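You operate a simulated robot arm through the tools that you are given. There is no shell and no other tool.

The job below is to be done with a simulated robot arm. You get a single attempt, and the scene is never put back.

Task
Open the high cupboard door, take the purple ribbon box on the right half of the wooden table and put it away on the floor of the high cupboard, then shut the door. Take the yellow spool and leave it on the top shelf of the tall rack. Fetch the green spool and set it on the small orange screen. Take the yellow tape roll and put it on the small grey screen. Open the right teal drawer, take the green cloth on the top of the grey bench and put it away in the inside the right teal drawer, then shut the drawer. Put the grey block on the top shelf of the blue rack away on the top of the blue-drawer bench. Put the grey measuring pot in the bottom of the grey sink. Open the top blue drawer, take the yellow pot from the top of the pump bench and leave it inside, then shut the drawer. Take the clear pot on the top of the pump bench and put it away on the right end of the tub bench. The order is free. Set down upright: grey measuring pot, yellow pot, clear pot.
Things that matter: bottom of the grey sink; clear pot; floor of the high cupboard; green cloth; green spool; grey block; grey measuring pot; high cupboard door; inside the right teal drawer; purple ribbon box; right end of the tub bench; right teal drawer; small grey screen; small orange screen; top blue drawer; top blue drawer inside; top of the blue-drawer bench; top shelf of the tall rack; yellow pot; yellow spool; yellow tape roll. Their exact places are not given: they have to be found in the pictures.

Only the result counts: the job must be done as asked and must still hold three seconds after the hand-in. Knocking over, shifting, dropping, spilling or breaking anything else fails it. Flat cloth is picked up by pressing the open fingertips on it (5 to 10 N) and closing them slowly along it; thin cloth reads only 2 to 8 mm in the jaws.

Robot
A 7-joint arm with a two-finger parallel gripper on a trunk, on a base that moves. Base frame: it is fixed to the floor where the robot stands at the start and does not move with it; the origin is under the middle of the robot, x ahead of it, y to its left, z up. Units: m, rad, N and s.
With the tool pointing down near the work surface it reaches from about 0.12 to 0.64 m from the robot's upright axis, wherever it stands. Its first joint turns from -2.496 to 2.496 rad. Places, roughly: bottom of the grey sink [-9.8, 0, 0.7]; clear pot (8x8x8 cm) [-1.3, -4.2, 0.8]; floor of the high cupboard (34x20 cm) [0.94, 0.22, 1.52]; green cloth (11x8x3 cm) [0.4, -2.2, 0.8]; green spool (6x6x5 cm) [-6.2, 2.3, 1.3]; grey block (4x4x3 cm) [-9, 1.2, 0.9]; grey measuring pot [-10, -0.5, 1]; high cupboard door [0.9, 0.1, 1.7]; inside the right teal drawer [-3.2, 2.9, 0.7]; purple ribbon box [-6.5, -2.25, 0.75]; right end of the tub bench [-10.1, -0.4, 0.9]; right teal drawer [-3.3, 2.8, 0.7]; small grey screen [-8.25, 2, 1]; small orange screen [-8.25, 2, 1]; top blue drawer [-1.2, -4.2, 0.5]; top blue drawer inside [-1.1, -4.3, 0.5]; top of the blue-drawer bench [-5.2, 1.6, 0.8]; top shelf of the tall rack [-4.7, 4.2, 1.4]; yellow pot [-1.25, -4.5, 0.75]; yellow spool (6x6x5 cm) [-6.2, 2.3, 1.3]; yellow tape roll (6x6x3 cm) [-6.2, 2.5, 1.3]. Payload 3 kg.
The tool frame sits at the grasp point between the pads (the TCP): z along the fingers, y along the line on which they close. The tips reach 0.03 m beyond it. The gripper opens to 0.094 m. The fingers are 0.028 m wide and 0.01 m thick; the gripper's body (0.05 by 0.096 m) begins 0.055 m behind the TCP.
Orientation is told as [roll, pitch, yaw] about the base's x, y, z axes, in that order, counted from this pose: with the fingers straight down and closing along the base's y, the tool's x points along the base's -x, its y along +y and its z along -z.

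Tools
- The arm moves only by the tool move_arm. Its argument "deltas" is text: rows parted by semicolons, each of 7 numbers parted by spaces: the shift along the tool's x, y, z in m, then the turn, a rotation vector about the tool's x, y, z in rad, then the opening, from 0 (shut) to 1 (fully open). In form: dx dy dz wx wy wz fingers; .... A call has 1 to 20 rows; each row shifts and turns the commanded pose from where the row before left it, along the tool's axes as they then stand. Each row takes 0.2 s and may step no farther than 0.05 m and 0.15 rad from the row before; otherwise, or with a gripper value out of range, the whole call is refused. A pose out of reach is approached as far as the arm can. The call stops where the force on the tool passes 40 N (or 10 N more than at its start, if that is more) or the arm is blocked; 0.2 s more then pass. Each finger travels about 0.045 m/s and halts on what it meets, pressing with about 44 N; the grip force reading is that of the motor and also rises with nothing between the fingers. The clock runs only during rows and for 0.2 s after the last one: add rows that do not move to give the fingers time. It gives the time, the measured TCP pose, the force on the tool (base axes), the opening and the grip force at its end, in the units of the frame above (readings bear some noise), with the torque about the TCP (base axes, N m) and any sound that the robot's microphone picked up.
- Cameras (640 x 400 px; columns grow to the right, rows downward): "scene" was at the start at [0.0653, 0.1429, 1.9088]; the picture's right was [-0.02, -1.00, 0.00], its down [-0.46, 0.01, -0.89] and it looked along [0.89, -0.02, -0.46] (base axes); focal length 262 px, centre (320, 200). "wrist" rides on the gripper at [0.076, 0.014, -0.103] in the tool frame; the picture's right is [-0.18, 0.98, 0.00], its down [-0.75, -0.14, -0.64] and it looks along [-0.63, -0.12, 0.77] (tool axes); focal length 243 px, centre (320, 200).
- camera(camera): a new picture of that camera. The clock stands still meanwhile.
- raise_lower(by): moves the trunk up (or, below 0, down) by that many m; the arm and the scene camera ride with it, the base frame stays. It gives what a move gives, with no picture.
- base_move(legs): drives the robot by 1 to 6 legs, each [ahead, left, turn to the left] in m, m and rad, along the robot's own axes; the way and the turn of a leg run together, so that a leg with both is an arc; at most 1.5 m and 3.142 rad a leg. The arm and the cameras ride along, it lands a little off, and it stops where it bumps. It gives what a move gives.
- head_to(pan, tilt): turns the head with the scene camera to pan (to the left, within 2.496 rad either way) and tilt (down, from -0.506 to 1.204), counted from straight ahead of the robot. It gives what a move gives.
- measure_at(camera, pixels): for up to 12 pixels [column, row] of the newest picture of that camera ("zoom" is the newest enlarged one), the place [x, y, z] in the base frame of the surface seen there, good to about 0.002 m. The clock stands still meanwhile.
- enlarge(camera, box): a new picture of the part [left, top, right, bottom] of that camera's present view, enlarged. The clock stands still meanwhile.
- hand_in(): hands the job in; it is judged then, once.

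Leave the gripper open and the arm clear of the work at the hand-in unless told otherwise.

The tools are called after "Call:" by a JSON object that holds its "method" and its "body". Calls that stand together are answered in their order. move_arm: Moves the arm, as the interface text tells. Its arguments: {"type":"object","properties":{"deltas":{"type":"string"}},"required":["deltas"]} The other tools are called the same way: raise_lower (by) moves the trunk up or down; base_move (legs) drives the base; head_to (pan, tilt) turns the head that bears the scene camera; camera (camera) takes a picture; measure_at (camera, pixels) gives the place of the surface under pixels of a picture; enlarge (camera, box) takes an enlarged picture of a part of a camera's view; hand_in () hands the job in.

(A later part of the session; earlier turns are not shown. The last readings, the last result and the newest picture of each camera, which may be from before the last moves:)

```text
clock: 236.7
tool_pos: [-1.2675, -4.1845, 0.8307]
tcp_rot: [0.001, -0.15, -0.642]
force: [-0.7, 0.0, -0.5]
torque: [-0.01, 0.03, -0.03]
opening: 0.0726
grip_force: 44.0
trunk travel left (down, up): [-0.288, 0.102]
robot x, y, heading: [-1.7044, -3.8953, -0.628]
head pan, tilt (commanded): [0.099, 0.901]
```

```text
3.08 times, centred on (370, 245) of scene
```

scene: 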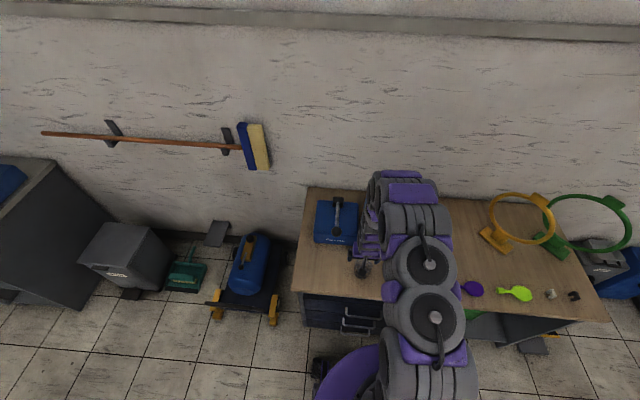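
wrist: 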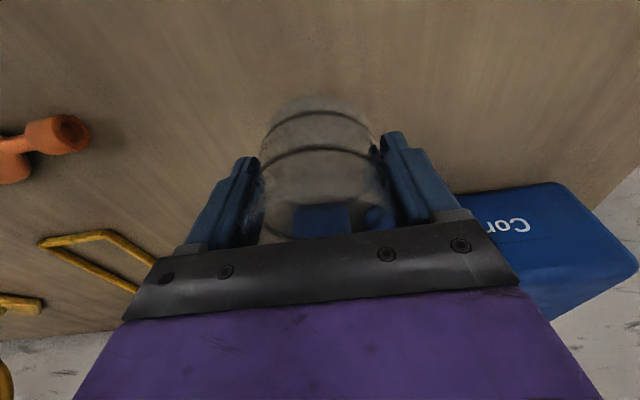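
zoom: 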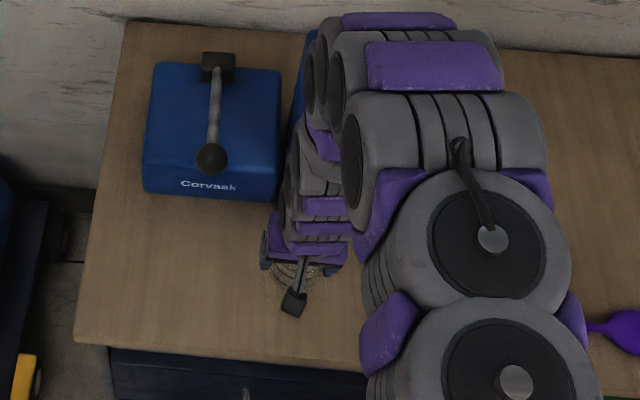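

The jar is held. Raise the trunk 0.10 m, drive back from the bench, then draw the arm in for the long drive.

Call:
{"method": "raise_lower", "body": {"by": 0.1}}

Call:
{"method": "base_move", "body": {"legs": [[-0.6, 0, 0]]}}

Call:
{"method": "move_arm", "body": {"deltas": "0.04 0 -0.01 0 0 0 0.72;0.04 0 -0.01 0 0 0 0.72;0.03 0 -0.03 0 0 0 0.72;0.01 0 -0.03 0 0 0 0.72"}}

Call:
{"method": "head_to", "body": {"pan": 1.6, "tilt": 0.4}}

Call:
{"method": "camera", "body": {"camera": "scene"}}

```text
clock: 238.0
tool_pos: [-1.267, -4.183, 0.9311]
tcp_rot: [0.002, -0.15, -0.64]
force: [0.0, -0.4, -0.9]
torque: [0.04, -0.01, 0.02]
opening: 0.0726
grip_force: 44.0
trunk travel left (down, up): [-0.388, 0.002]
robot x, y, heading: [-1.7004, -3.8949, -0.628]
head pan, tilt (commanded): [0.099, 0.901]
```

```text
clock: 241.4
tool_pos: [-1.7484, -3.8344, 0.9314]
tcp_rot: [0.004, -0.151, -0.638]
force: [-0.8, -0.5, 0.3]
torque: [-0.02, 0.0, 0.01]
opening: 0.072
grip_force: 43.7
trunk travel left (down, up): [-0.388, 0.002]
robot x, y, heading: [-2.1831, -3.5448, -0.626]
head pan, tilt (commanded): [0.099, 0.901]
```

```text
clock: 242.4
tool_pos: [-1.8566, -3.7553, 0.9952]
tcp_rot: [0.002, -0.151, -0.639]
force: [-0.2, 0.6, 0.0]
torque: [-0.01, 0.01, 0.0]
opening: 0.072
grip_force: 44.0
trunk travel left (down, up): [-0.388, 0.002]
robot x, y, heading: [-2.1843, -3.5458, -0.629]
head pan, tilt (commanded): [0.099, 0.901]
```

```text
clock: 244.0
tool_pos: [-1.8559, -3.7541, 0.9955]
tcp_rot: [-0.001, -0.151, -0.639]
force: [1.4, -0.5, -0.2]
torque: [0.01, -0.02, 0.0]
opening: 0.0719
grip_force: 44.2
trunk travel left (down, up): [-0.388, 0.002]
robot x, y, heading: [-2.1834, -3.5456, -0.623]
head pan, tilt (commanded): [1.6, 0.4]
```

```text
taken
```

scene: 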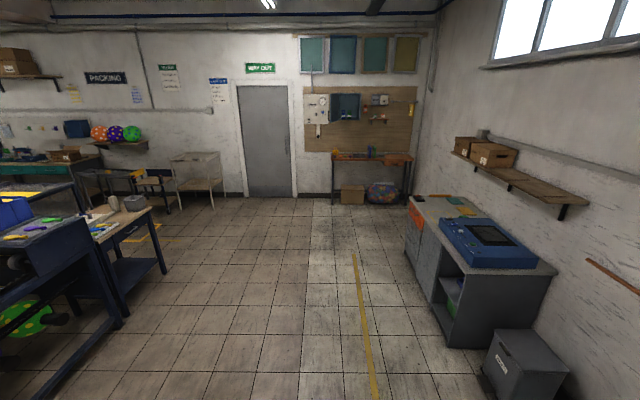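

I'll also look the other way (pan −1.6) to see if there's a shorter passage around the far end of the machine row.

Call:
{"method": "head_to", "body": {"pan": -1.6, "tilt": 0.3}}

Call:
{"method": "camera", "body": {"camera": "scene"}}

Call:
{"method": "head_to", "body": {"pan": -2.45, "tilt": 0.3}}

Call:
{"method": "camera", "body": {"camera": "scene"}}

```text
clock: 246.7
tool_pos: [-1.8567, -3.756, 0.9954]
tcp_rot: [0.002, -0.151, -0.639]
force: [0.0, -0.3, -0.6]
torque: [0.02, 0.01, 0.01]
opening: 0.0719
grip_force: 44.3
trunk travel left (down, up): [-0.388, 0.002]
robot x, y, heading: [-2.1839, -3.5411, -0.623]
head pan, tilt (commanded): [-1.6, 0.3]
```

```text
taken
```

scene: 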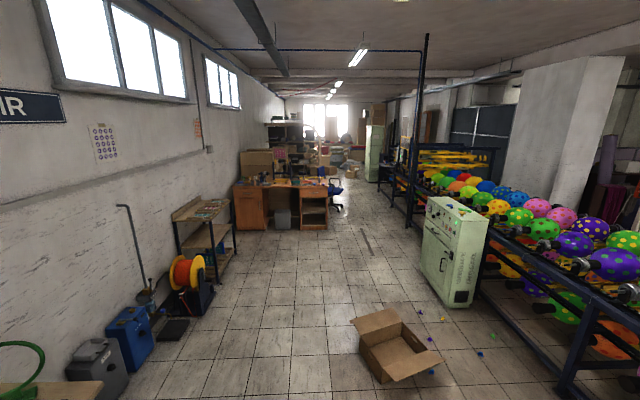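

```text
clock: 247.9
tool_pos: [-1.8574, -3.7557, 0.994]
tcp_rot: [0.003, -0.152, -0.639]
force: [-0.1, 0.2, 0.4]
torque: [-0.01, 0.0, -0.01]
opening: 0.0716
grip_force: 44.2
trunk travel left (down, up): [-0.388, 0.002]
robot x, y, heading: [-2.1792, -3.5417, -0.624]
head pan, tilt (commanded): [-2.45, 0.3]
```

```text
taken
```

scene: 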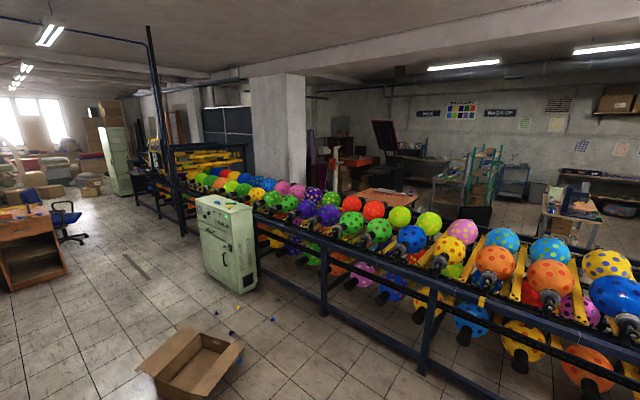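

The machine row is long; the way is via the corridor by the cupboard wall. I'll turn left, drive back up the aisle ~3.5 m and turn into the corridor.

Call:
{"method": "base_move", "body": {"legs": [[0, 0, 1.568], [1.2, 0, 0], [1.2, 0, 0], [1.1, 0, 0], [0, 0, 1.57]]}}

Call:
{"method": "head_to", "body": {"pan": 0.0, "tilt": 0.35}}

Call:
{"method": "camera", "body": {"camera": "scene"}}

```text
clock: 272.7
tool_pos: [-0.5838, -0.4494, 0.9948]
tcp_rot: [0.0, -0.153, 2.59]
force: [0.7, 0.5, -0.8]
torque: [-0.03, 0.0, 0.0]
opening: 0.0711
grip_force: 43.9
trunk travel left (down, up): [-0.388, 0.002]
robot x, y, heading: [-0.2376, -0.6317, 2.6]
head pan, tilt (commanded): [-2.45, 0.3]
```

```text
clock: 274.9
tool_pos: [-0.5821, -0.4511, 0.9951]
tcp_rot: [0.001, -0.155, 2.589]
force: [-0.3, 0.0, -0.1]
torque: [-0.01, 0.0, 0.02]
opening: 0.0714
grip_force: 44.0
trunk travel left (down, up): [-0.388, 0.002]
robot x, y, heading: [-0.237, -0.6323, 2.607]
head pan, tilt (commanded): [0.0, 0.351]
```

```text
taken
```

scene: 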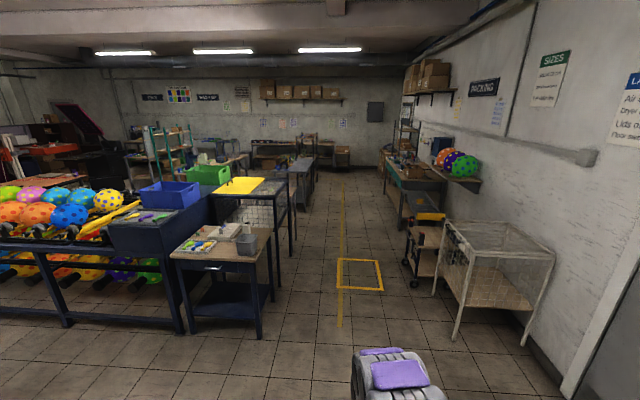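

Straight view down the corridor; it's clear. Correct the heading (−0.093) and drive ahead ~5.5 m.

Call:
{"method": "base_move", "body": {"legs": [[0, 0, -0.093], [1.4, 0, 0], [1.4, 0, 0]]}}

Call:
{"method": "camera", "body": {"camera": "scene"}}

```text
clock: 288.8
tool_pos: [-2.8059, 1.2107, 0.9958]
tcp_rot: [0.002, -0.154, 2.499]
force: [0.1, 0.5, -0.1]
torque: [-0.01, 0.02, -0.03]
opening: 0.0712
grip_force: 43.7
trunk travel left (down, up): [-0.388, 0.002]
robot x, y, heading: [-2.4803, 0.9967, 2.513]
head pan, tilt (commanded): [0.0, 0.351]
```

```text
taken
```

scene: 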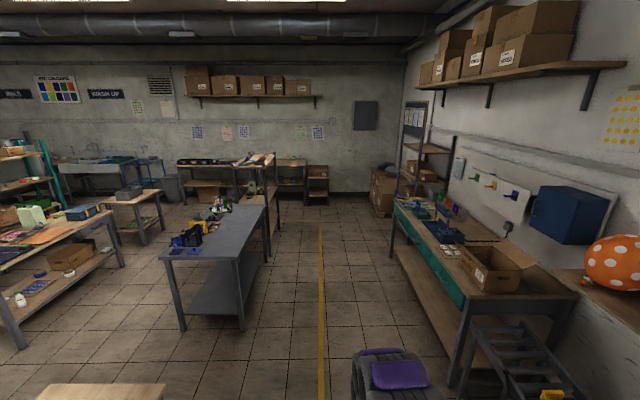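

I'm at u≈0.65, v≈2.6. I'll zoom on the middle area to identify benches.

Call:
{"method": "enlarge", "body": {"camera": "scene", "box": [0, 60, 330, 270]}}

Call:
{"method": "enlarge", "body": {"camera": "scene", "box": [310, 100, 640, 310]}}

Call:
{"method": "measure_at", "body": {"camera": "scene", "pixels": [[180, 330], [240, 328], [265, 250], [165, 258], [240, 255], [320, 250], [390, 240], [440, 310], [130, 190], [160, 240], [20, 345], [120, 265]]}}

```text
1.90 times, centred on (165, 165) of scene
```

zoom: 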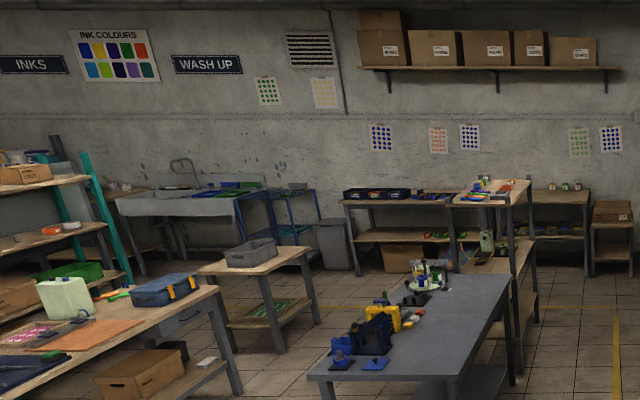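

```text
1.90 times, centred on (475, 205) of scene
```

zoom: 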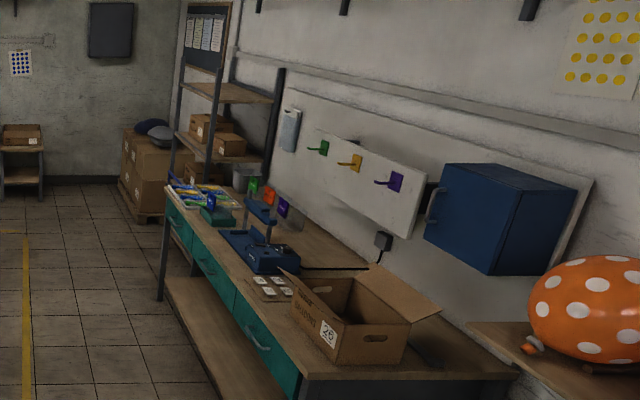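

```text
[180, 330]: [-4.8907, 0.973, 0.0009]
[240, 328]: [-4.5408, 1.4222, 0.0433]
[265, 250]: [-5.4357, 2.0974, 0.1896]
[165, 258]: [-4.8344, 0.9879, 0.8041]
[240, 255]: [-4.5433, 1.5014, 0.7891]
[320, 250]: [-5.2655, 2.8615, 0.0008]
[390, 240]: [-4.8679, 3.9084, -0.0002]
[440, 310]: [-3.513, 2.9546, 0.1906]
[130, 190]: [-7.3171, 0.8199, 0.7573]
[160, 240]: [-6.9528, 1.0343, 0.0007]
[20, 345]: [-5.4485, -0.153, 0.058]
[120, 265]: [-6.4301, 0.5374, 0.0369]
```

The grey bench in the middle is the blue-drawer bench (top z 0.80); a wood-topped rack behind it holds the spools; sink and racks are along the far wall. Drive ahead 3.2 m more and look left.

Call:
{"method": "base_move", "body": {"legs": [[1.4, 0.05, 0], [1.4, 0, 0]]}}

Call:
{"method": "head_to", "body": {"pan": 0.7, "tilt": 0.45}}

Call:
{"method": "camera", "body": {"camera": "scene"}}

Call:
{"method": "head_to", "body": {"pan": 1.5, "tilt": 0.45}}

Call:
{"method": "camera", "body": {"camera": "scene"}}

```text
clock: 302.4
tool_pos: [-5.093, 2.8049, 0.9949]
tcp_rot: [0.003, -0.154, 2.508]
force: [0.6, 0.4, -0.1]
torque: [0.0, -0.03, 0.0]
opening: 0.0709
grip_force: 43.8
trunk travel left (down, up): [-0.388, 0.002]
robot x, y, heading: [-4.7679, 2.5931, 2.521]
head pan, tilt (commanded): [0.0, 0.351]
```

```text
clock: 303.4
tool_pos: [-5.093, 2.8035, 0.9952]
tcp_rot: [0.001, -0.155, 2.509]
force: [0.0, -0.9, -0.1]
torque: [-0.01, -0.01, 0.02]
opening: 0.0712
grip_force: 43.8
trunk travel left (down, up): [-0.388, 0.002]
robot x, y, heading: [-4.7664, 2.598, 2.52]
head pan, tilt (commanded): [0.7, 0.45]
```

```text
taken
```

scene: 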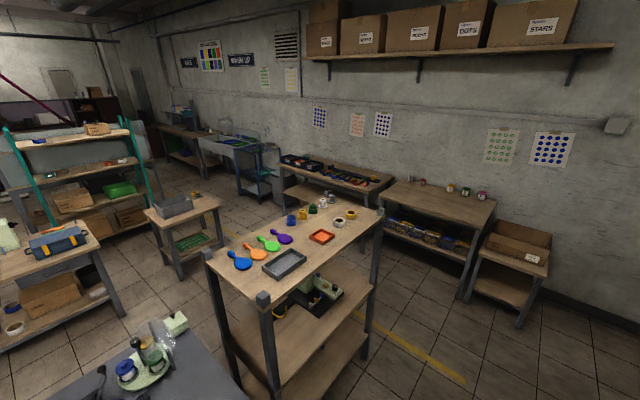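

```text
clock: 304.6
tool_pos: [-5.0919, 2.8043, 0.9964]
tcp_rot: [0.001, -0.155, 2.508]
force: [-0.8, -0.1, -0.3]
torque: [0.0, -0.02, 0.04]
opening: 0.0711
grip_force: 43.9
trunk travel left (down, up): [-0.388, 0.002]
robot x, y, heading: [-4.7673, 2.5955, 2.525]
head pan, tilt (commanded): [1.499, 0.45]
```

```text
taken
```

scene: 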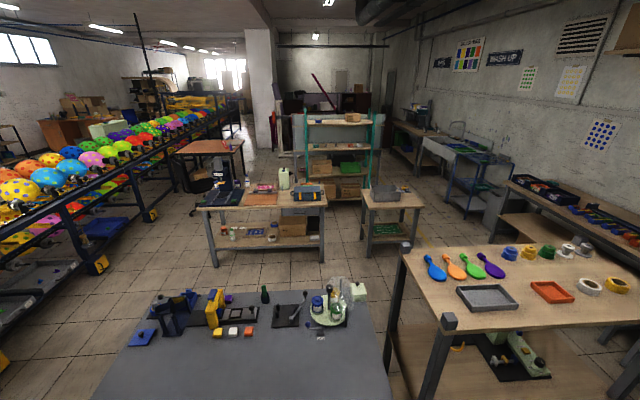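

I see the spool rack with paddles, trays, spools and tapes, and the aisle beyond to the sink. Measure the key obstacles.

Call:
{"method": "measure_at", "body": {"camera": "scene", "pixels": [[448, 320], [405, 248], [640, 330], [440, 150], [470, 185], [470, 210], [390, 200], [368, 250], [420, 245], [515, 190], [500, 225], [410, 130]]}}

Call:
{"method": "enlarge", "body": {"camera": "scene", "box": [360, 60, 640, 260]}}

```text
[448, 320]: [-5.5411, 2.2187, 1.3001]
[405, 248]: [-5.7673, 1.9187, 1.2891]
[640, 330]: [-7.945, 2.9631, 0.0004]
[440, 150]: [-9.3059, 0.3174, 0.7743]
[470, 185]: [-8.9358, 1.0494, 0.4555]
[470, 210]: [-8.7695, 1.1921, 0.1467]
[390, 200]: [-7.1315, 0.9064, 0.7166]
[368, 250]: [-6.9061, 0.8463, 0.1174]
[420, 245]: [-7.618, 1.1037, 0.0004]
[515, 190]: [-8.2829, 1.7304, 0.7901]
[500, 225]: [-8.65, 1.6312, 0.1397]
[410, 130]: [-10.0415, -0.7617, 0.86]
```

```text
2.00 times, centred on (500, 160) of scene
```

zoom: 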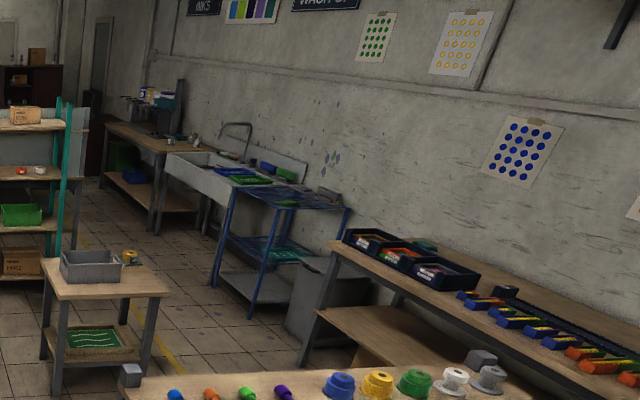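

Call:
{"method": "head_to", "body": {"pan": 0.7, "tilt": 0.5}}

Call:
{"method": "camera", "body": {"camera": "scene"}}

Call:
{"method": "measure_at", "body": {"camera": "scene", "pixels": [[380, 195], [372, 320], [263, 283], [205, 240], [320, 180], [375, 260], [470, 270], [330, 150], [285, 170], [495, 190], [250, 185], [365, 190]]}}

Call:
{"method": "enlarge", "body": {"camera": "scene", "box": [180, 120, 420, 290]}}

```text
clock: 305.7
tool_pos: [-5.0916, 2.8029, 0.9957]
tcp_rot: [0.0, -0.156, 2.509]
force: [0.5, 0.0, -0.2]
torque: [0.02, 0.02, -0.02]
opening: 0.0714
grip_force: 43.8
trunk travel left (down, up): [-0.388, 0.002]
robot x, y, heading: [-4.7666, 2.5952, 2.522]
head pan, tilt (commanded): [0.7, 0.499]
```

```text
taken
```

scene: 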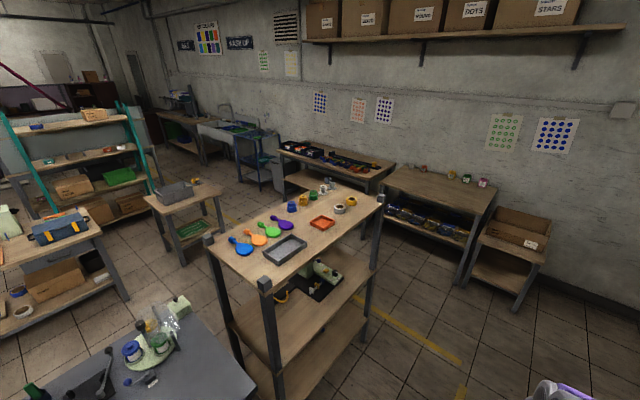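

```text
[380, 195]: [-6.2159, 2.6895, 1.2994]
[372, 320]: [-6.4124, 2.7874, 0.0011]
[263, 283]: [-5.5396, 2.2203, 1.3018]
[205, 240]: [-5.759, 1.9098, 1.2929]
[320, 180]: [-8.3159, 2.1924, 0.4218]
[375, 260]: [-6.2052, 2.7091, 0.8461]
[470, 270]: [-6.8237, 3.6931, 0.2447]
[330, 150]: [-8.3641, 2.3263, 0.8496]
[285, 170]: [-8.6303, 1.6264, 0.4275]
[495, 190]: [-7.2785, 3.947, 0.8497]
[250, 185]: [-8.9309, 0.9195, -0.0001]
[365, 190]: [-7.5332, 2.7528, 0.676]
```

```text
2.35 times, centred on (300, 205) of scene
```

zoom: 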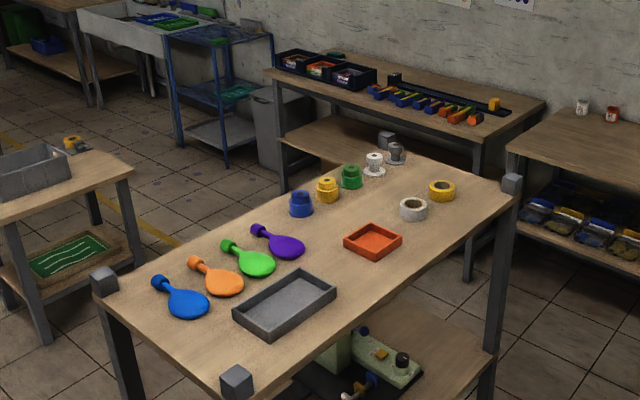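

The spool rack spans v 5.77–6.63; the far-wall furniture front is at v≈7.70. I'll check the small wooden table's far edge before choosing the aisle line.

Call:
{"method": "measure_at", "body": {"camera": "scene", "pixels": [[220, 187], [185, 212], [225, 240], [182, 260], [145, 200], [205, 180], [235, 150], [270, 155], [120, 160], [150, 190]]}}

```text
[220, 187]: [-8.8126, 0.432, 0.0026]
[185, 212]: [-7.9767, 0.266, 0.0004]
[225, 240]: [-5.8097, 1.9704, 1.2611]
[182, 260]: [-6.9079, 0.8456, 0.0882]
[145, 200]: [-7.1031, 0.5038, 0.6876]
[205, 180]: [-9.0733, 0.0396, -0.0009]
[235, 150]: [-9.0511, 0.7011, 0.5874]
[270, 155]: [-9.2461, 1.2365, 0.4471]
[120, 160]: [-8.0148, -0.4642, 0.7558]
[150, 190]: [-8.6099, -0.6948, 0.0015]
```

The aisle is v 6.6–7.7. Drive forward 1.73 m, then strafe left 2.8 m along the aisle, and check.

Call:
{"method": "base_move", "body": {"legs": [[1.4, 0, -0.008], [0.33, 0, 0], [0, 1.4, 0], [0, 1.3, 0]]}}

Call:
{"method": "head_to", "body": {"pan": 0.6, "tilt": 0.55}}

Call:
{"method": "camera", "body": {"camera": "scene"}}

Call:
{"method": "head_to", "body": {"pan": 1.6, "tilt": 0.55}}

Call:
{"method": "camera", "body": {"camera": "scene"}}

```text
clock: 327.3
tool_pos: [-8.1232, 1.6669, 0.9963]
tcp_rot: [0.005, -0.155, 2.491]
force: [-0.7, -0.1, 1.0]
torque: [-0.03, -0.01, 0.01]
opening: 0.0711
grip_force: 43.9
trunk travel left (down, up): [-0.388, 0.002]
robot x, y, heading: [-7.805, 1.446, 2.503]
head pan, tilt (commanded): [0.7, 0.499]
```

```text
clock: 328.0
tool_pos: [-8.1256, 1.6642, 0.9981]
tcp_rot: [0.001, -0.157, 2.492]
force: [-0.3, 0.1, -0.5]
torque: [-0.02, 0.04, 0.01]
opening: 0.0711
grip_force: 44.1
trunk travel left (down, up): [-0.388, 0.002]
robot x, y, heading: [-7.803, 1.4504, 2.509]
head pan, tilt (commanded): [0.6, 0.55]
```

```text
taken
```

scene: 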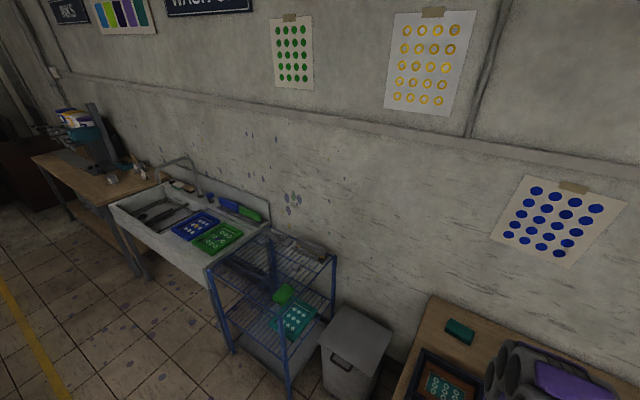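

```text
clock: 329.2
tool_pos: [-8.1251, 1.6643, 0.9967]
tcp_rot: [0.002, -0.157, 2.491]
force: [-0.4, -0.5, 0.3]
torque: [0.02, 0.01, -0.02]
opening: 0.0711
grip_force: 44.0
trunk travel left (down, up): [-0.388, 0.002]
robot x, y, heading: [-7.8049, 1.4528, 2.508]
head pan, tilt (commanded): [1.6, 0.55]
```

```text
taken
```

scene: 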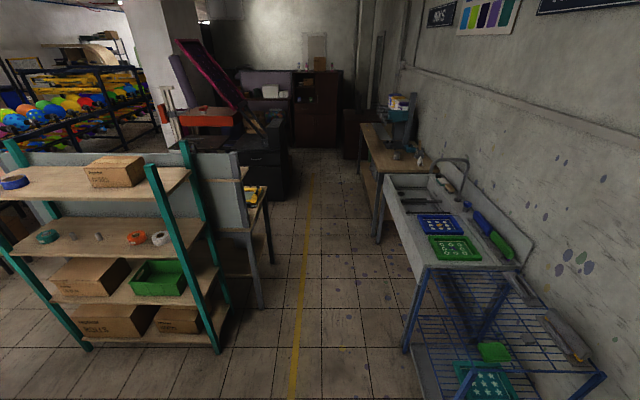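

Clear view along the aisle: blue rack, sink, then the wooden tub bench. Measure the edges and look at the tub bench closely.

Call:
{"method": "measure_at", "body": {"camera": "scene", "pixels": [[218, 348], [258, 300], [272, 255], [425, 268], [405, 345], [378, 238], [360, 200], [390, 165], [425, 160], [440, 195], [290, 200], [385, 190]]}}

Call:
{"method": "enlarge", "body": {"camera": "scene", "box": [340, 80, 520, 220]}}

```text
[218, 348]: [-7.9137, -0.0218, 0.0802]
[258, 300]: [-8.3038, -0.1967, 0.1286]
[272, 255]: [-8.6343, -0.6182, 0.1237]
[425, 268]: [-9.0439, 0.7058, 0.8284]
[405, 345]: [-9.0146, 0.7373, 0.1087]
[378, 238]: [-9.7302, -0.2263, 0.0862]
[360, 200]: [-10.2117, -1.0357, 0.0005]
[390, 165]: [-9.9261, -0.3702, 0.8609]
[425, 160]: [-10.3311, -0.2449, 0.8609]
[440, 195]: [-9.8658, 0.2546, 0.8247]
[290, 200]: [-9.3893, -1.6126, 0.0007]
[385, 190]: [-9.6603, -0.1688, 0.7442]
```

```text
2.86 times, centred on (430, 150) of scene
```

zoom: 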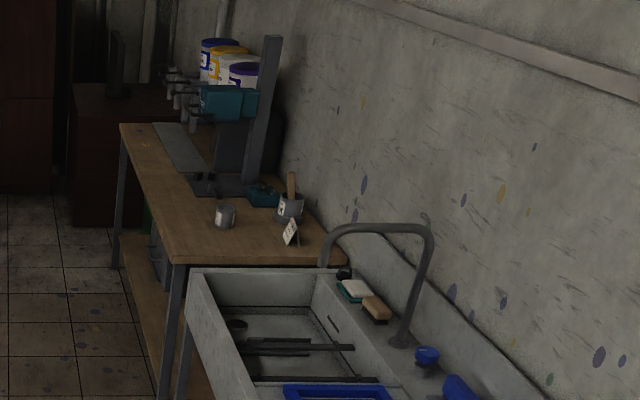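

Tub bench top z=0.861; the right end (toward the sink) has the grey pot, a brush pot and a small sign. Drive left 2.65 m along the aisle to face it.

Call:
{"method": "base_move", "body": {"legs": [[0, 1.35, 0], [0, 1.3, 0.01]]}}

Call:
{"method": "head_to", "body": {"pan": 0.1, "tilt": 0.75}}

Call:
{"method": "camera", "body": {"camera": "scene"}}

```text
clock: 342.2
tool_pos: [-9.7009, -0.4854, 0.997]
tcp_rot: [0.006, -0.157, 2.51]
force: [-0.1, 0.9, -0.1]
torque: [-0.03, 0.0, -0.04]
opening: 0.071
grip_force: 44.3
trunk travel left (down, up): [-0.388, 0.002]
robot x, y, heading: [-9.3827, -0.6978, 2.526]
head pan, tilt (commanded): [1.6, 0.55]
```

```text
clock: 343.8
tool_pos: [-9.7015, -0.4895, 0.998]
tcp_rot: [0.002, -0.159, 2.509]
force: [0.3, 0.5, 0.3]
torque: [0.03, 0.0, -0.01]
opening: 0.0711
grip_force: 43.8
trunk travel left (down, up): [-0.388, 0.002]
robot x, y, heading: [-9.3789, -0.6928, 2.526]
head pan, tilt (commanded): [0.099, 0.75]
```

```text
taken
```

scene: 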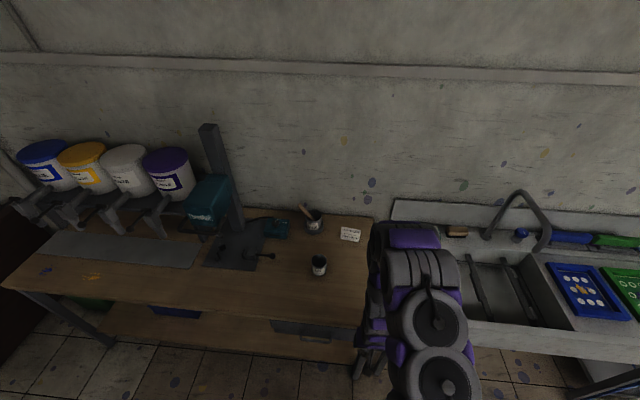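

Call:
{"method": "enlarge", "body": {"camera": "scene", "box": [230, 180, 430, 340]}}

Call:
{"method": "measure_at", "body": {"camera": "zoom", "pixels": [[222, 195], [222, 235], [205, 215], [240, 215], [208, 85], [205, 120], [300, 135], [280, 145], [330, 150], [335, 330], [290, 250], [300, 200]]}}

```text
2.50 times, centred on (330, 260) of scene
```

zoom: 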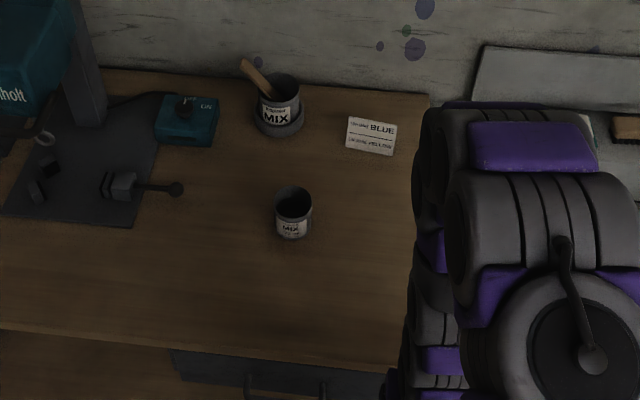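

```text
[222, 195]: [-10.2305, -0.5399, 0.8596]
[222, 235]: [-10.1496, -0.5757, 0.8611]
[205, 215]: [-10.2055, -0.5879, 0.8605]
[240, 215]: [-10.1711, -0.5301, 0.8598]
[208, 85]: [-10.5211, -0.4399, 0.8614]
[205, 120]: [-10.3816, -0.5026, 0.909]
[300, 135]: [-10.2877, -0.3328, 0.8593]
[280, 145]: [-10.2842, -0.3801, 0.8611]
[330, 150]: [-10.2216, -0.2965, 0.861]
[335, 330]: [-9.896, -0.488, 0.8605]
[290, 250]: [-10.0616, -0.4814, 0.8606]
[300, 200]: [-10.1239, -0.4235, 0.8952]
```

Call:
{"method": "enlarge", "body": {"camera": "scene", "box": [295, 195, 375, 285]}}

Call:
{"method": "measure_at", "body": {"camera": "zoom", "pixels": [[170, 225], [190, 260], [190, 330], [150, 280], [225, 280], [145, 75], [150, 120], [200, 80], [230, 190], [280, 160], [335, 200], [150, 165]]}}

```text
4.44 times, centred on (335, 240) of scene
```

zoom: 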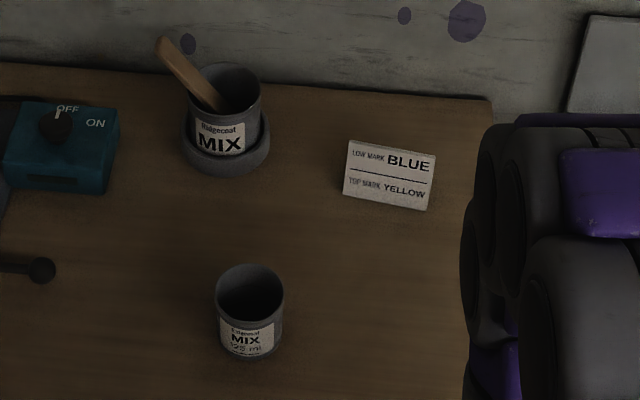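

```text
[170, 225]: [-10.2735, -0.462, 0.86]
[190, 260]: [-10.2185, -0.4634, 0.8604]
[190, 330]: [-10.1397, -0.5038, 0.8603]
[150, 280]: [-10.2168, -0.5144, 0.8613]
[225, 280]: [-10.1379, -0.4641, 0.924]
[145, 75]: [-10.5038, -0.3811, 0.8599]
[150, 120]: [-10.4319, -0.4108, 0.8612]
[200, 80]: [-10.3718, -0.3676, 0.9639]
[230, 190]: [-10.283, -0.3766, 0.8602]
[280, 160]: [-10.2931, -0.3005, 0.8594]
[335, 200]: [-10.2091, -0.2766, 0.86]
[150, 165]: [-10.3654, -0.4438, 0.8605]
```

The front grey can reads "MIX 125 ml" — the measuring pot. The free spot for the clear jar is at the bench's right end, about (-9.952,-0.299). Drive 0.1 m closer and extend the arm over it.

Call:
{"method": "base_move", "body": {"legs": [[0.1, 0, -0.01]]}}

Call:
{"method": "move_arm", "body": {"deltas": "-0.04 0 0.006 0 0 0 0.72;-0.04 0 0.006 0 0 0 0.72;-0.04 0 0.006 0 0 0 0.72;0 0 0 0 0 0 0.72;0 0 0 0 0 0 0.72"}}

Call:
{"method": "camera", "body": {"camera": "wrist"}}

Call:
{"method": "camera", "body": {"camera": "scene"}}

```text
clock: 344.9
tool_pos: [-9.7801, -0.4283, 0.9975]
tcp_rot: [0.002, -0.157, 2.501]
force: [0.6, 0.4, -0.5]
torque: [-0.01, -0.02, -0.01]
opening: 0.0712
grip_force: 43.7
trunk travel left (down, up): [-0.388, 0.002]
robot x, y, heading: [-9.4611, -0.6394, 2.512]
head pan, tilt (commanded): [0.099, 0.75]
```

```text
clock: 346.1
tool_pos: [-9.877, -0.3572, 0.9997]
tcp_rot: [0.002, -0.159, 2.502]
force: [0.6, -0.5, -0.1]
torque: [0.0, 0.03, 0.01]
opening: 0.071
grip_force: 44.4
trunk travel left (down, up): [-0.388, 0.002]
robot x, y, heading: [-9.46, -0.6365, 2.511]
head pan, tilt (commanded): [0.099, 0.75]
```

```text
taken
```

wrist: 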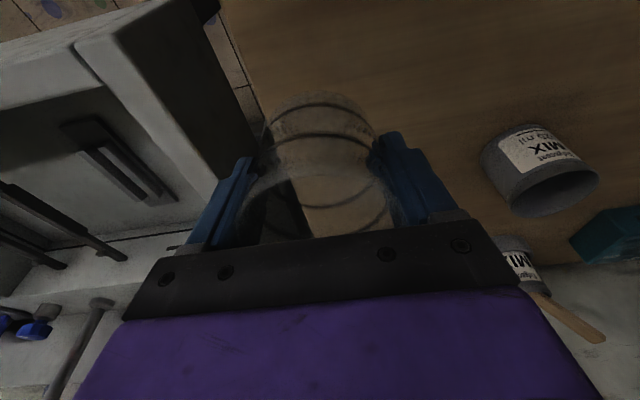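

```text
taken
```

scene: 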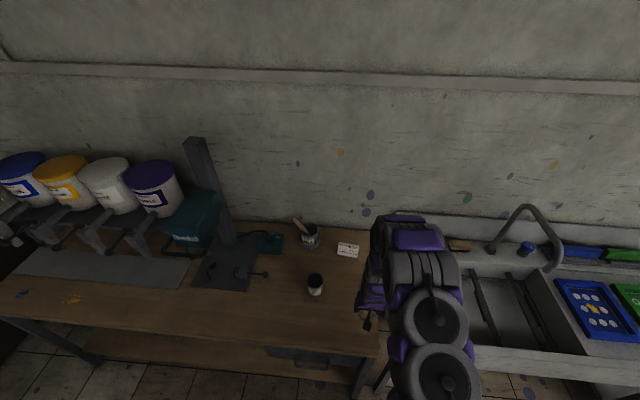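

From the wrist view the bench's right edge runs just beside the jar. I'll measure that edge, and the measuring pot.

Call:
{"method": "measure_at", "body": {"camera": "wrist", "pixels": [[235, 20], [262, 100], [290, 60], [400, 60], [430, 120], [520, 150], [495, 165], [545, 190], [590, 185], [540, 130], [450, 200], [225, 60]]}}

```text
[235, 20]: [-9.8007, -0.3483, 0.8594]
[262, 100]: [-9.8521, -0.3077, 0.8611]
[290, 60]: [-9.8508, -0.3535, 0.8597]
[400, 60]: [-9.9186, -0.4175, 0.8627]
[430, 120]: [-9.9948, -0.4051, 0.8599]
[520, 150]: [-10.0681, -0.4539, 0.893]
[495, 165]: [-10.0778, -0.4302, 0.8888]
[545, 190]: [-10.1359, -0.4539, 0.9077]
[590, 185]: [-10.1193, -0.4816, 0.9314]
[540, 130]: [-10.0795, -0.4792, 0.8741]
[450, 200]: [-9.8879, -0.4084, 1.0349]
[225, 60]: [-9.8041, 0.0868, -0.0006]
```

The bench's right edge is at u≈6.03; the measuring pot sits at u≈6.30. I'll put the jar at u≈6.13, v≈7.83: shift left 4.3 cm, forward 4 cm, then lower to just above the top.

Call:
{"method": "move_arm", "body": {"deltas": "-0.02 0.0215 0.003 0 0 0 0.72;-0.02 0.0215 0.003 0 0 0 0.72;0 0 0 0 0 0 0.72;0 0 0 0 0 0 0.72;0.0047 0 0.0296 0 0 0 0.72;0.0047 0 0.0296 0 0 0 0.72;0.004 0 0.0247 0 0 0 0.72;0 0 0 0 0 0 0.72;0 0 0 0 0 0 0.72"}}

Call:
{"method": "camera", "body": {"camera": "wrist"}}

```text
clock: 348.1
tool_pos: [-9.9344, -0.3678, 0.9126]
tcp_rot: [0.0, -0.159, 2.501]
force: [0.5, 0.3, -1.1]
torque: [0.06, 0.02, -0.01]
opening: 0.071
grip_force: 43.6
trunk travel left (down, up): [-0.388, 0.002]
robot x, y, heading: [-9.4575, -0.6373, 2.512]
head pan, tilt (commanded): [0.099, 0.75]
```

```text
taken
```

wrist: 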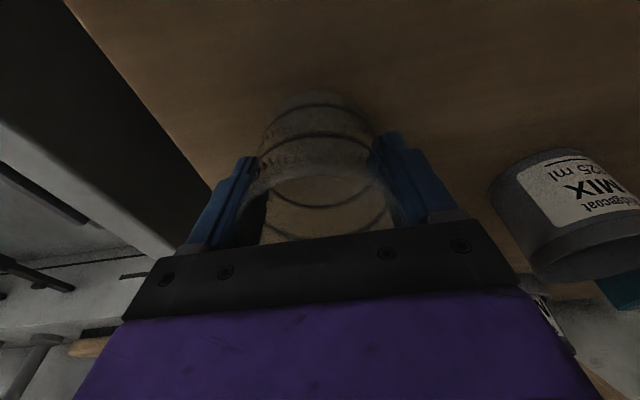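

About 1 cm above. Lower in 3 mm steps to contact.

Call:
{"method": "move_arm", "body": {"deltas": "0.0006 0 0.0039 0 0 0 0.72;0.0005 0 0.003 0 0 0 0.72;0.0005 0 0.003 0 0 0 0.72;0 0 0 0 0 0 0.72"}}

```text
clock: 349.1
tool_pos: [-9.9336, -0.3678, 0.9042]
tcp_rot: [0.0, -0.16, 2.502]
force: [0.7, 0.5, 1.2]
torque: [-0.05, -0.07, -0.01]
opening: 0.0707
grip_force: 44.1
trunk travel left (down, up): [-0.388, 0.002]
robot x, y, heading: [-9.4598, -0.6387, 2.514]
head pan, tilt (commanded): [0.099, 0.75]
```

Call:
{"method": "move_arm", "body": {"deltas": "0.0003 0 0.002 0 0 0 0.72;0.0003 0 0.002 0 0 0 0.72;0 0 0 0 0 0 0.72"}}

```text
clock: 349.9
tool_pos: [-9.9349, -0.3685, 0.9029]
tcp_rot: [0.004, -0.164, 2.499]
force: [-5.0, 6.5, 34.7]
torque: [-0.34, -0.74, 0.1]
opening: 0.0709
grip_force: 44.4
trunk travel left (down, up): [-0.388, 0.002]
robot x, y, heading: [-9.4573, -0.6368, 2.511]
head pan, tilt (commanded): [0.099, 0.75]
```

The jar is on the bench (35 N). Ease off 2 mm, open, and rise.

Call:
{"method": "move_arm", "body": {"deltas": "-0.0003 0 -0.002 0 0 0 0.72;0 0 0 0 0 0 0.85;0 0 0 0 0 0 1;0 0 0 0 0 0 1;0 0 0 0 0 0 1;-0.0032 0 -0.0197 0 0 0 1;-0.0063 0 -0.0395 0 0 0 1;-0.0063 0 -0.0395 0 0 0 1"}}

Call:
{"method": "camera", "body": {"camera": "wrist"}}

Call:
{"method": "camera", "body": {"camera": "scene"}}

```text
clock: 351.7
tool_pos: [-9.9335, -0.3716, 1.0021]
tcp_rot: [0.002, -0.161, 2.501]
force: [0.1, -0.1, -0.4]
torque: [0.02, -0.03, 0.0]
opening: 0.0942
grip_force: 0.0
trunk travel left (down, up): [-0.388, 0.002]
robot x, y, heading: [-9.4603, -0.6379, 2.514]
head pan, tilt (commanded): [0.099, 0.75]
```

```text
taken
```

wrist: 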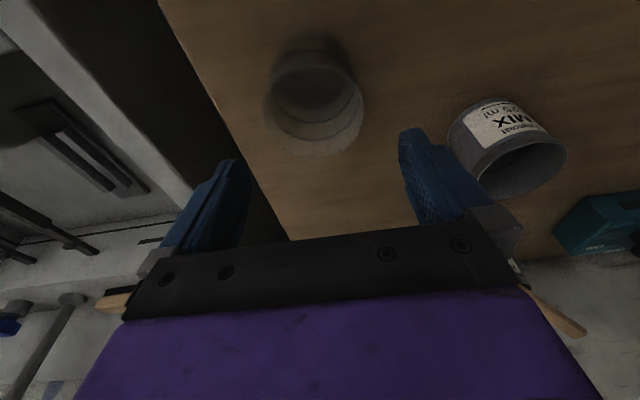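

```text
taken
```

scene: 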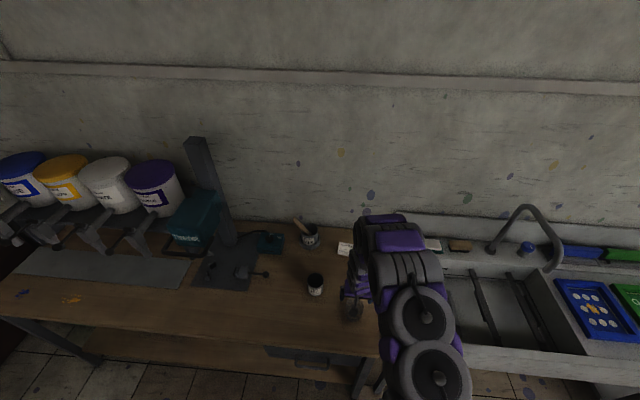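

The jar stands on the right end. Next the measuring pot: move the open gripper left 0.165 m and forward 0.07 m above it.

Call:
{"method": "move_arm", "body": {"deltas": "0 0.042 0 0 0 0 1;0 0.042 0 0 0 0 1;0 0.042 0 0 0 0 1;-0.02 0.036 0.0032 0 0 0 1;-0.04 0 0.0065 0 0 0 1;0 0 0 0 0 0 1;0 0 0 0 0 0 1"}}

Call:
{"method": "camera", "body": {"camera": "wrist"}}

Call:
{"method": "enlarge", "body": {"camera": "wrist", "box": [220, 20, 460, 220]}}

```text
clock: 353.3
tool_pos: [-10.0809, -0.4646, 1.0012]
tcp_rot: [-0.001, -0.159, 2.499]
force: [0.5, 0.1, 0.2]
torque: [0.0, 0.03, -0.03]
opening: 0.0939
grip_force: 0.1
trunk travel left (down, up): [-0.388, 0.002]
robot x, y, heading: [-9.46, -0.6402, 2.518]
head pan, tilt (commanded): [0.099, 0.75]
```

```text
taken
```

wrist: 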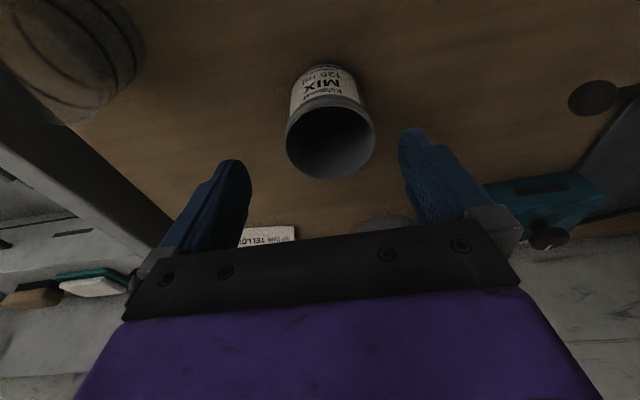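

```text
2.00 times, centred on (340, 120) of wrist
```

zoom: 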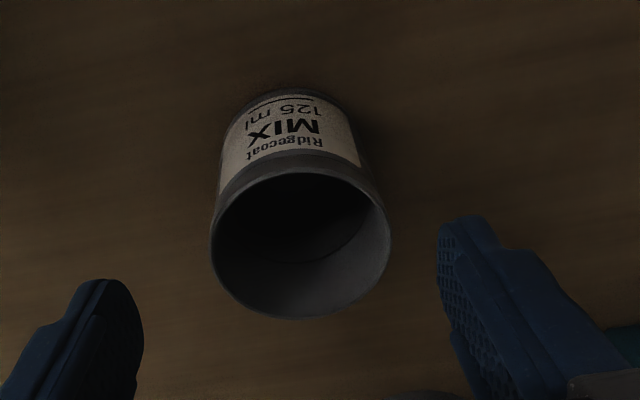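

Call:
{"method": "measure_at", "body": {"camera": "zoom", "pixels": [[214, 240], [386, 235], [295, 173], [300, 316], [290, 150], [285, 100], [300, 260]]}}

```text
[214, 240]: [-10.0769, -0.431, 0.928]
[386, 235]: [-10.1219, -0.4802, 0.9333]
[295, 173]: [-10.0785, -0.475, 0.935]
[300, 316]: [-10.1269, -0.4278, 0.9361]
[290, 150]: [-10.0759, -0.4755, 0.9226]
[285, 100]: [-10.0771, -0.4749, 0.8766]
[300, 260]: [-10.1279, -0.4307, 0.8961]
```

Rim centre (-10.101,-0.4535), radius 0.034, top z 0.936. Centre over it and descend to z≈0.905.

Call:
{"method": "move_arm", "body": {"deltas": "-0.0224 0.003 0.0036 0 0 0 1;0 0 0 0 0 0 1;0.0038 0 0.0237 0 0 0 1;0.0038 0 0.0237 0 0 0 1;0 0 0 0 0 0 1;0 0 0 0 0 0 1"}}

Call:
{"method": "camera", "body": {"camera": "wrist"}}

```text
clock: 354.7
tool_pos: [-10.0999, -0.4514, 0.9539]
tcp_rot: [0.001, -0.16, 2.501]
force: [-0.6, -0.1, 0.3]
torque: [0.02, -0.02, 0.02]
opening: 0.0938
grip_force: 0.0
trunk travel left (down, up): [-0.388, 0.002]
robot x, y, heading: [-9.4601, -0.6383, 2.516]
head pan, tilt (commanded): [0.099, 0.75]
```

```text
taken
```

wrist: 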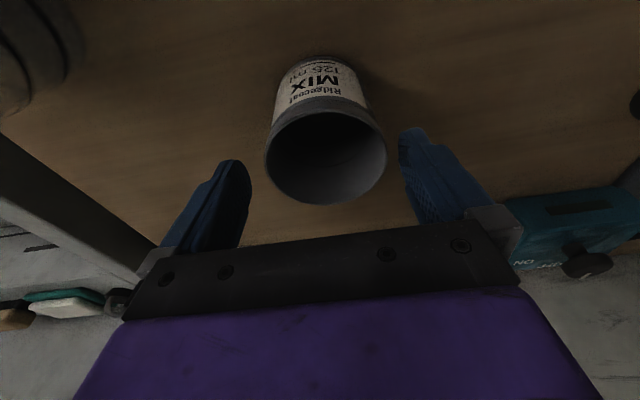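

Centred (error ~2 mm). Down 4.9 cm and close on the can.

Call:
{"method": "move_arm", "body": {"deltas": "0.0038 0.001 0.0237 0 0 0 1;0.0038 0 0.0237 0 0 0 1;0 0 0 0 0 0 1;0 0 0 0 0 0 0.85;0 0 0 0 0 0 0.75;0 0 0 0 0 0 0.65;0 0 0 0 0 0 0.65;0 0 0 0 0 0 0.65"}}

Call:
{"method": "camera", "body": {"camera": "wrist"}}

```text
clock: 356.5
tool_pos: [-10.1012, -0.4517, 0.9063]
tcp_rot: [0.001, -0.161, 2.502]
force: [0.5, 0.2, 0.6]
torque: [0.04, -0.01, -0.03]
opening: 0.0717
grip_force: 43.7
trunk travel left (down, up): [-0.388, 0.002]
robot x, y, heading: [-9.4617, -0.6391, 2.515]
head pan, tilt (commanded): [0.099, 0.75]
```

```text
taken
```

wrist: 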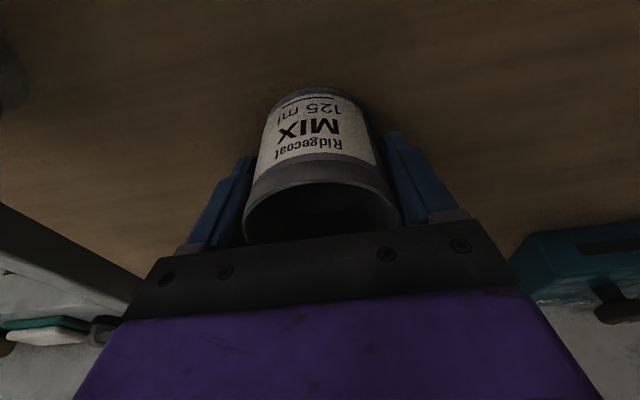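

Gripped (0.0717). Lift it well clear (15 cm), then look at the sink to the right.

Call:
{"method": "move_arm", "body": {"deltas": "-0.0048 0 -0.0296 0 0 0 0.65;-0.0072 0 -0.0444 0 0 0 0.65;-0.0072 0 -0.0444 0 0 0 0.65;-0.0048 0 -0.0296 0 0 0 0.65;0 0 0 0 0 0 0.65"}}

Call:
{"method": "head_to", "body": {"pan": -0.45, "tilt": 0.85}}

Call:
{"method": "camera", "body": {"camera": "scene"}}

```text
clock: 357.7
tool_pos: [-10.1, -0.4533, 1.0561]
tcp_rot: [-0.001, -0.158, 2.502]
force: [0.4, -0.3, 0.1]
torque: [-0.01, -0.02, -0.01]
opening: 0.0715
grip_force: 44.2
trunk travel left (down, up): [-0.388, 0.002]
robot x, y, heading: [-9.4595, -0.6384, 2.518]
head pan, tilt (commanded): [0.099, 0.75]
```

```text
clock: 358.7
tool_pos: [-10.1006, -0.453, 1.0569]
tcp_rot: [0.0, -0.16, 2.501]
force: [0.6, 0.3, -1.3]
torque: [0.01, 0.01, -0.02]
opening: 0.0716
grip_force: 44.1
trunk travel left (down, up): [-0.388, 0.002]
robot x, y, heading: [-9.4592, -0.6427, 2.515]
head pan, tilt (commanded): [-0.45, 0.85]
```

```text
taken
```

scene: 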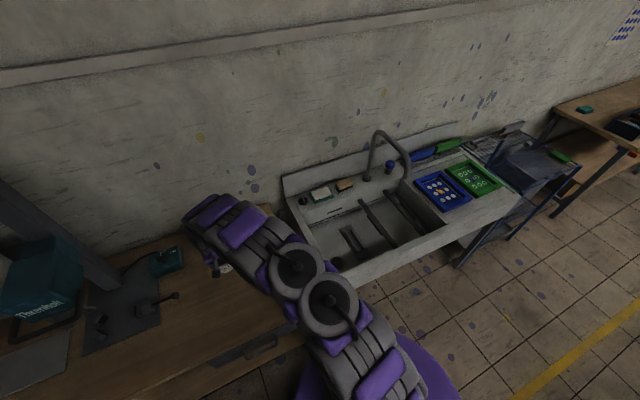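

Zoom in on the sink and measure its bottom, rails and rim.

Call:
{"method": "enlarge", "body": {"camera": "scene", "box": [270, 130, 530, 300]}}

Call:
{"method": "measure_at", "body": {"camera": "zoom", "pixels": [[130, 230], [160, 270], [215, 250], [260, 235], [300, 180], [200, 270], [170, 300], [120, 190], [250, 290], [420, 230], [330, 215], [100, 240]]}}

```text
2.35 times, centred on (400, 215) of scene
```

zoom: 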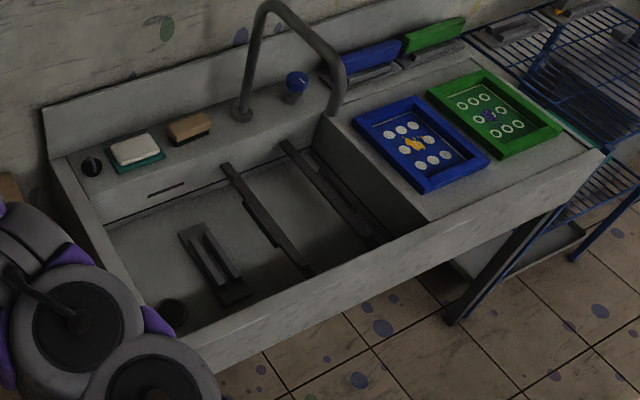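

```text
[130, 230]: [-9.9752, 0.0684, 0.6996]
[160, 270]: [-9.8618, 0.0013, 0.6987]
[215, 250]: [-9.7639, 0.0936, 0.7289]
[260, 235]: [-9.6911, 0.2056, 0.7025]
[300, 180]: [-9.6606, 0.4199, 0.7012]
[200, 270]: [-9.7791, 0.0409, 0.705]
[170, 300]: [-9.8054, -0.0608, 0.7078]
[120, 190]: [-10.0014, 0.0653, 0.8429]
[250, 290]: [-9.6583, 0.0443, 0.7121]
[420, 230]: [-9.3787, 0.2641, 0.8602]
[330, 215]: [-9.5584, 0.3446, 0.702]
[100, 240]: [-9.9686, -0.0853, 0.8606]
```

Free bottom area left of the dark rail piece: around u 5.80, v 8.02 (z≈0.70). Measure the faucet so the hand stays clear.

Call:
{"method": "measure_at", "body": {"camera": "zoom", "pixels": [[242, 110], [268, 8], [250, 60], [340, 100], [310, 35], [92, 165], [190, 128], [135, 150], [185, 240], [225, 300], [172, 312], [110, 265]]}}

```text
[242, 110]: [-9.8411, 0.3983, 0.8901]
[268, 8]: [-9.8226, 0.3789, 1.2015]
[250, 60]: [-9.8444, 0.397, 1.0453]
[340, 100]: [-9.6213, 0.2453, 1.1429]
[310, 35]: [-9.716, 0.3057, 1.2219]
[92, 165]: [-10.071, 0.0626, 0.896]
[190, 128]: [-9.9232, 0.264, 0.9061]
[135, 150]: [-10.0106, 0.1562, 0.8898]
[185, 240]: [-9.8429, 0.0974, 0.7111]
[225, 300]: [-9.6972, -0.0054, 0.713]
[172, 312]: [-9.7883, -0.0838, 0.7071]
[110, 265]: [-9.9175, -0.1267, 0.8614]
```

The faucet is at u≈5.45, well right of the drop spot (u 5.80, v 8.03). Drive right 0.29 m and forward 0.09 m, then shift the arm right over the basin.

Call:
{"method": "base_move", "body": {"legs": [[0, -0.29, 0], [0.09, 0, 0]]}}

Call:
{"method": "move_arm", "body": {"deltas": "0 -0.045 0 0 0 0 0.65;0 -0.045 0 0 0 0 0.65;0 -0.045 0 0 0 0 0.65;0 -0.045 0 0 0 0 0.65;0 0 0 0 0 0 0.65;0 0 0 0 0 0 0.65"}}

Call:
{"method": "camera", "body": {"camera": "wrist"}}

Call:
{"method": "camera", "body": {"camera": "scene"}}

```text
clock: 361.4
tool_pos: [-9.9995, -0.1615, 1.0558]
tcp_rot: [0.004, -0.158, 2.495]
force: [-0.2, 1.2, -0.5]
torque: [-0.03, 0.02, -0.01]
opening: 0.0715
grip_force: 43.9
trunk travel left (down, up): [-0.388, 0.002]
robot x, y, heading: [-9.3581, -0.3492, 2.511]
head pan, tilt (commanded): [-0.45, 0.85]
```

```text
clock: 362.8
tool_pos: [-9.8908, -0.0198, 1.0568]
tcp_rot: [0.0, -0.162, 2.496]
force: [-0.3, 0.9, -0.1]
torque: [-0.02, 0.02, 0.01]
opening: 0.0713
grip_force: 44.5
trunk travel left (down, up): [-0.388, 0.002]
robot x, y, heading: [-9.3566, -0.3533, 2.509]
head pan, tilt (commanded): [-0.45, 0.85]
```

```text
taken
```

wrist: 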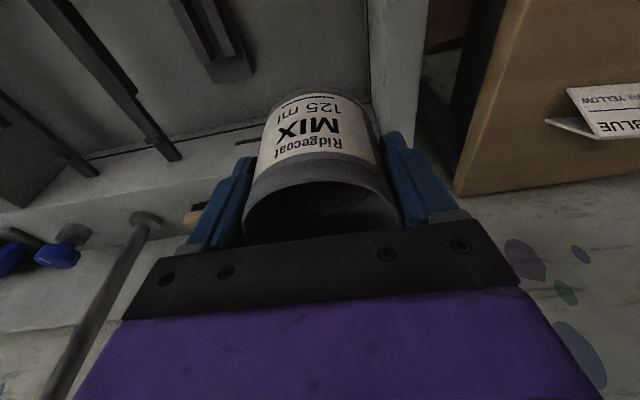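

```text
taken
```

scene: 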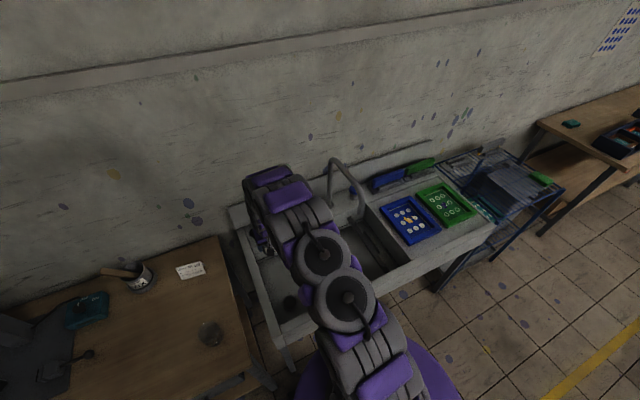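

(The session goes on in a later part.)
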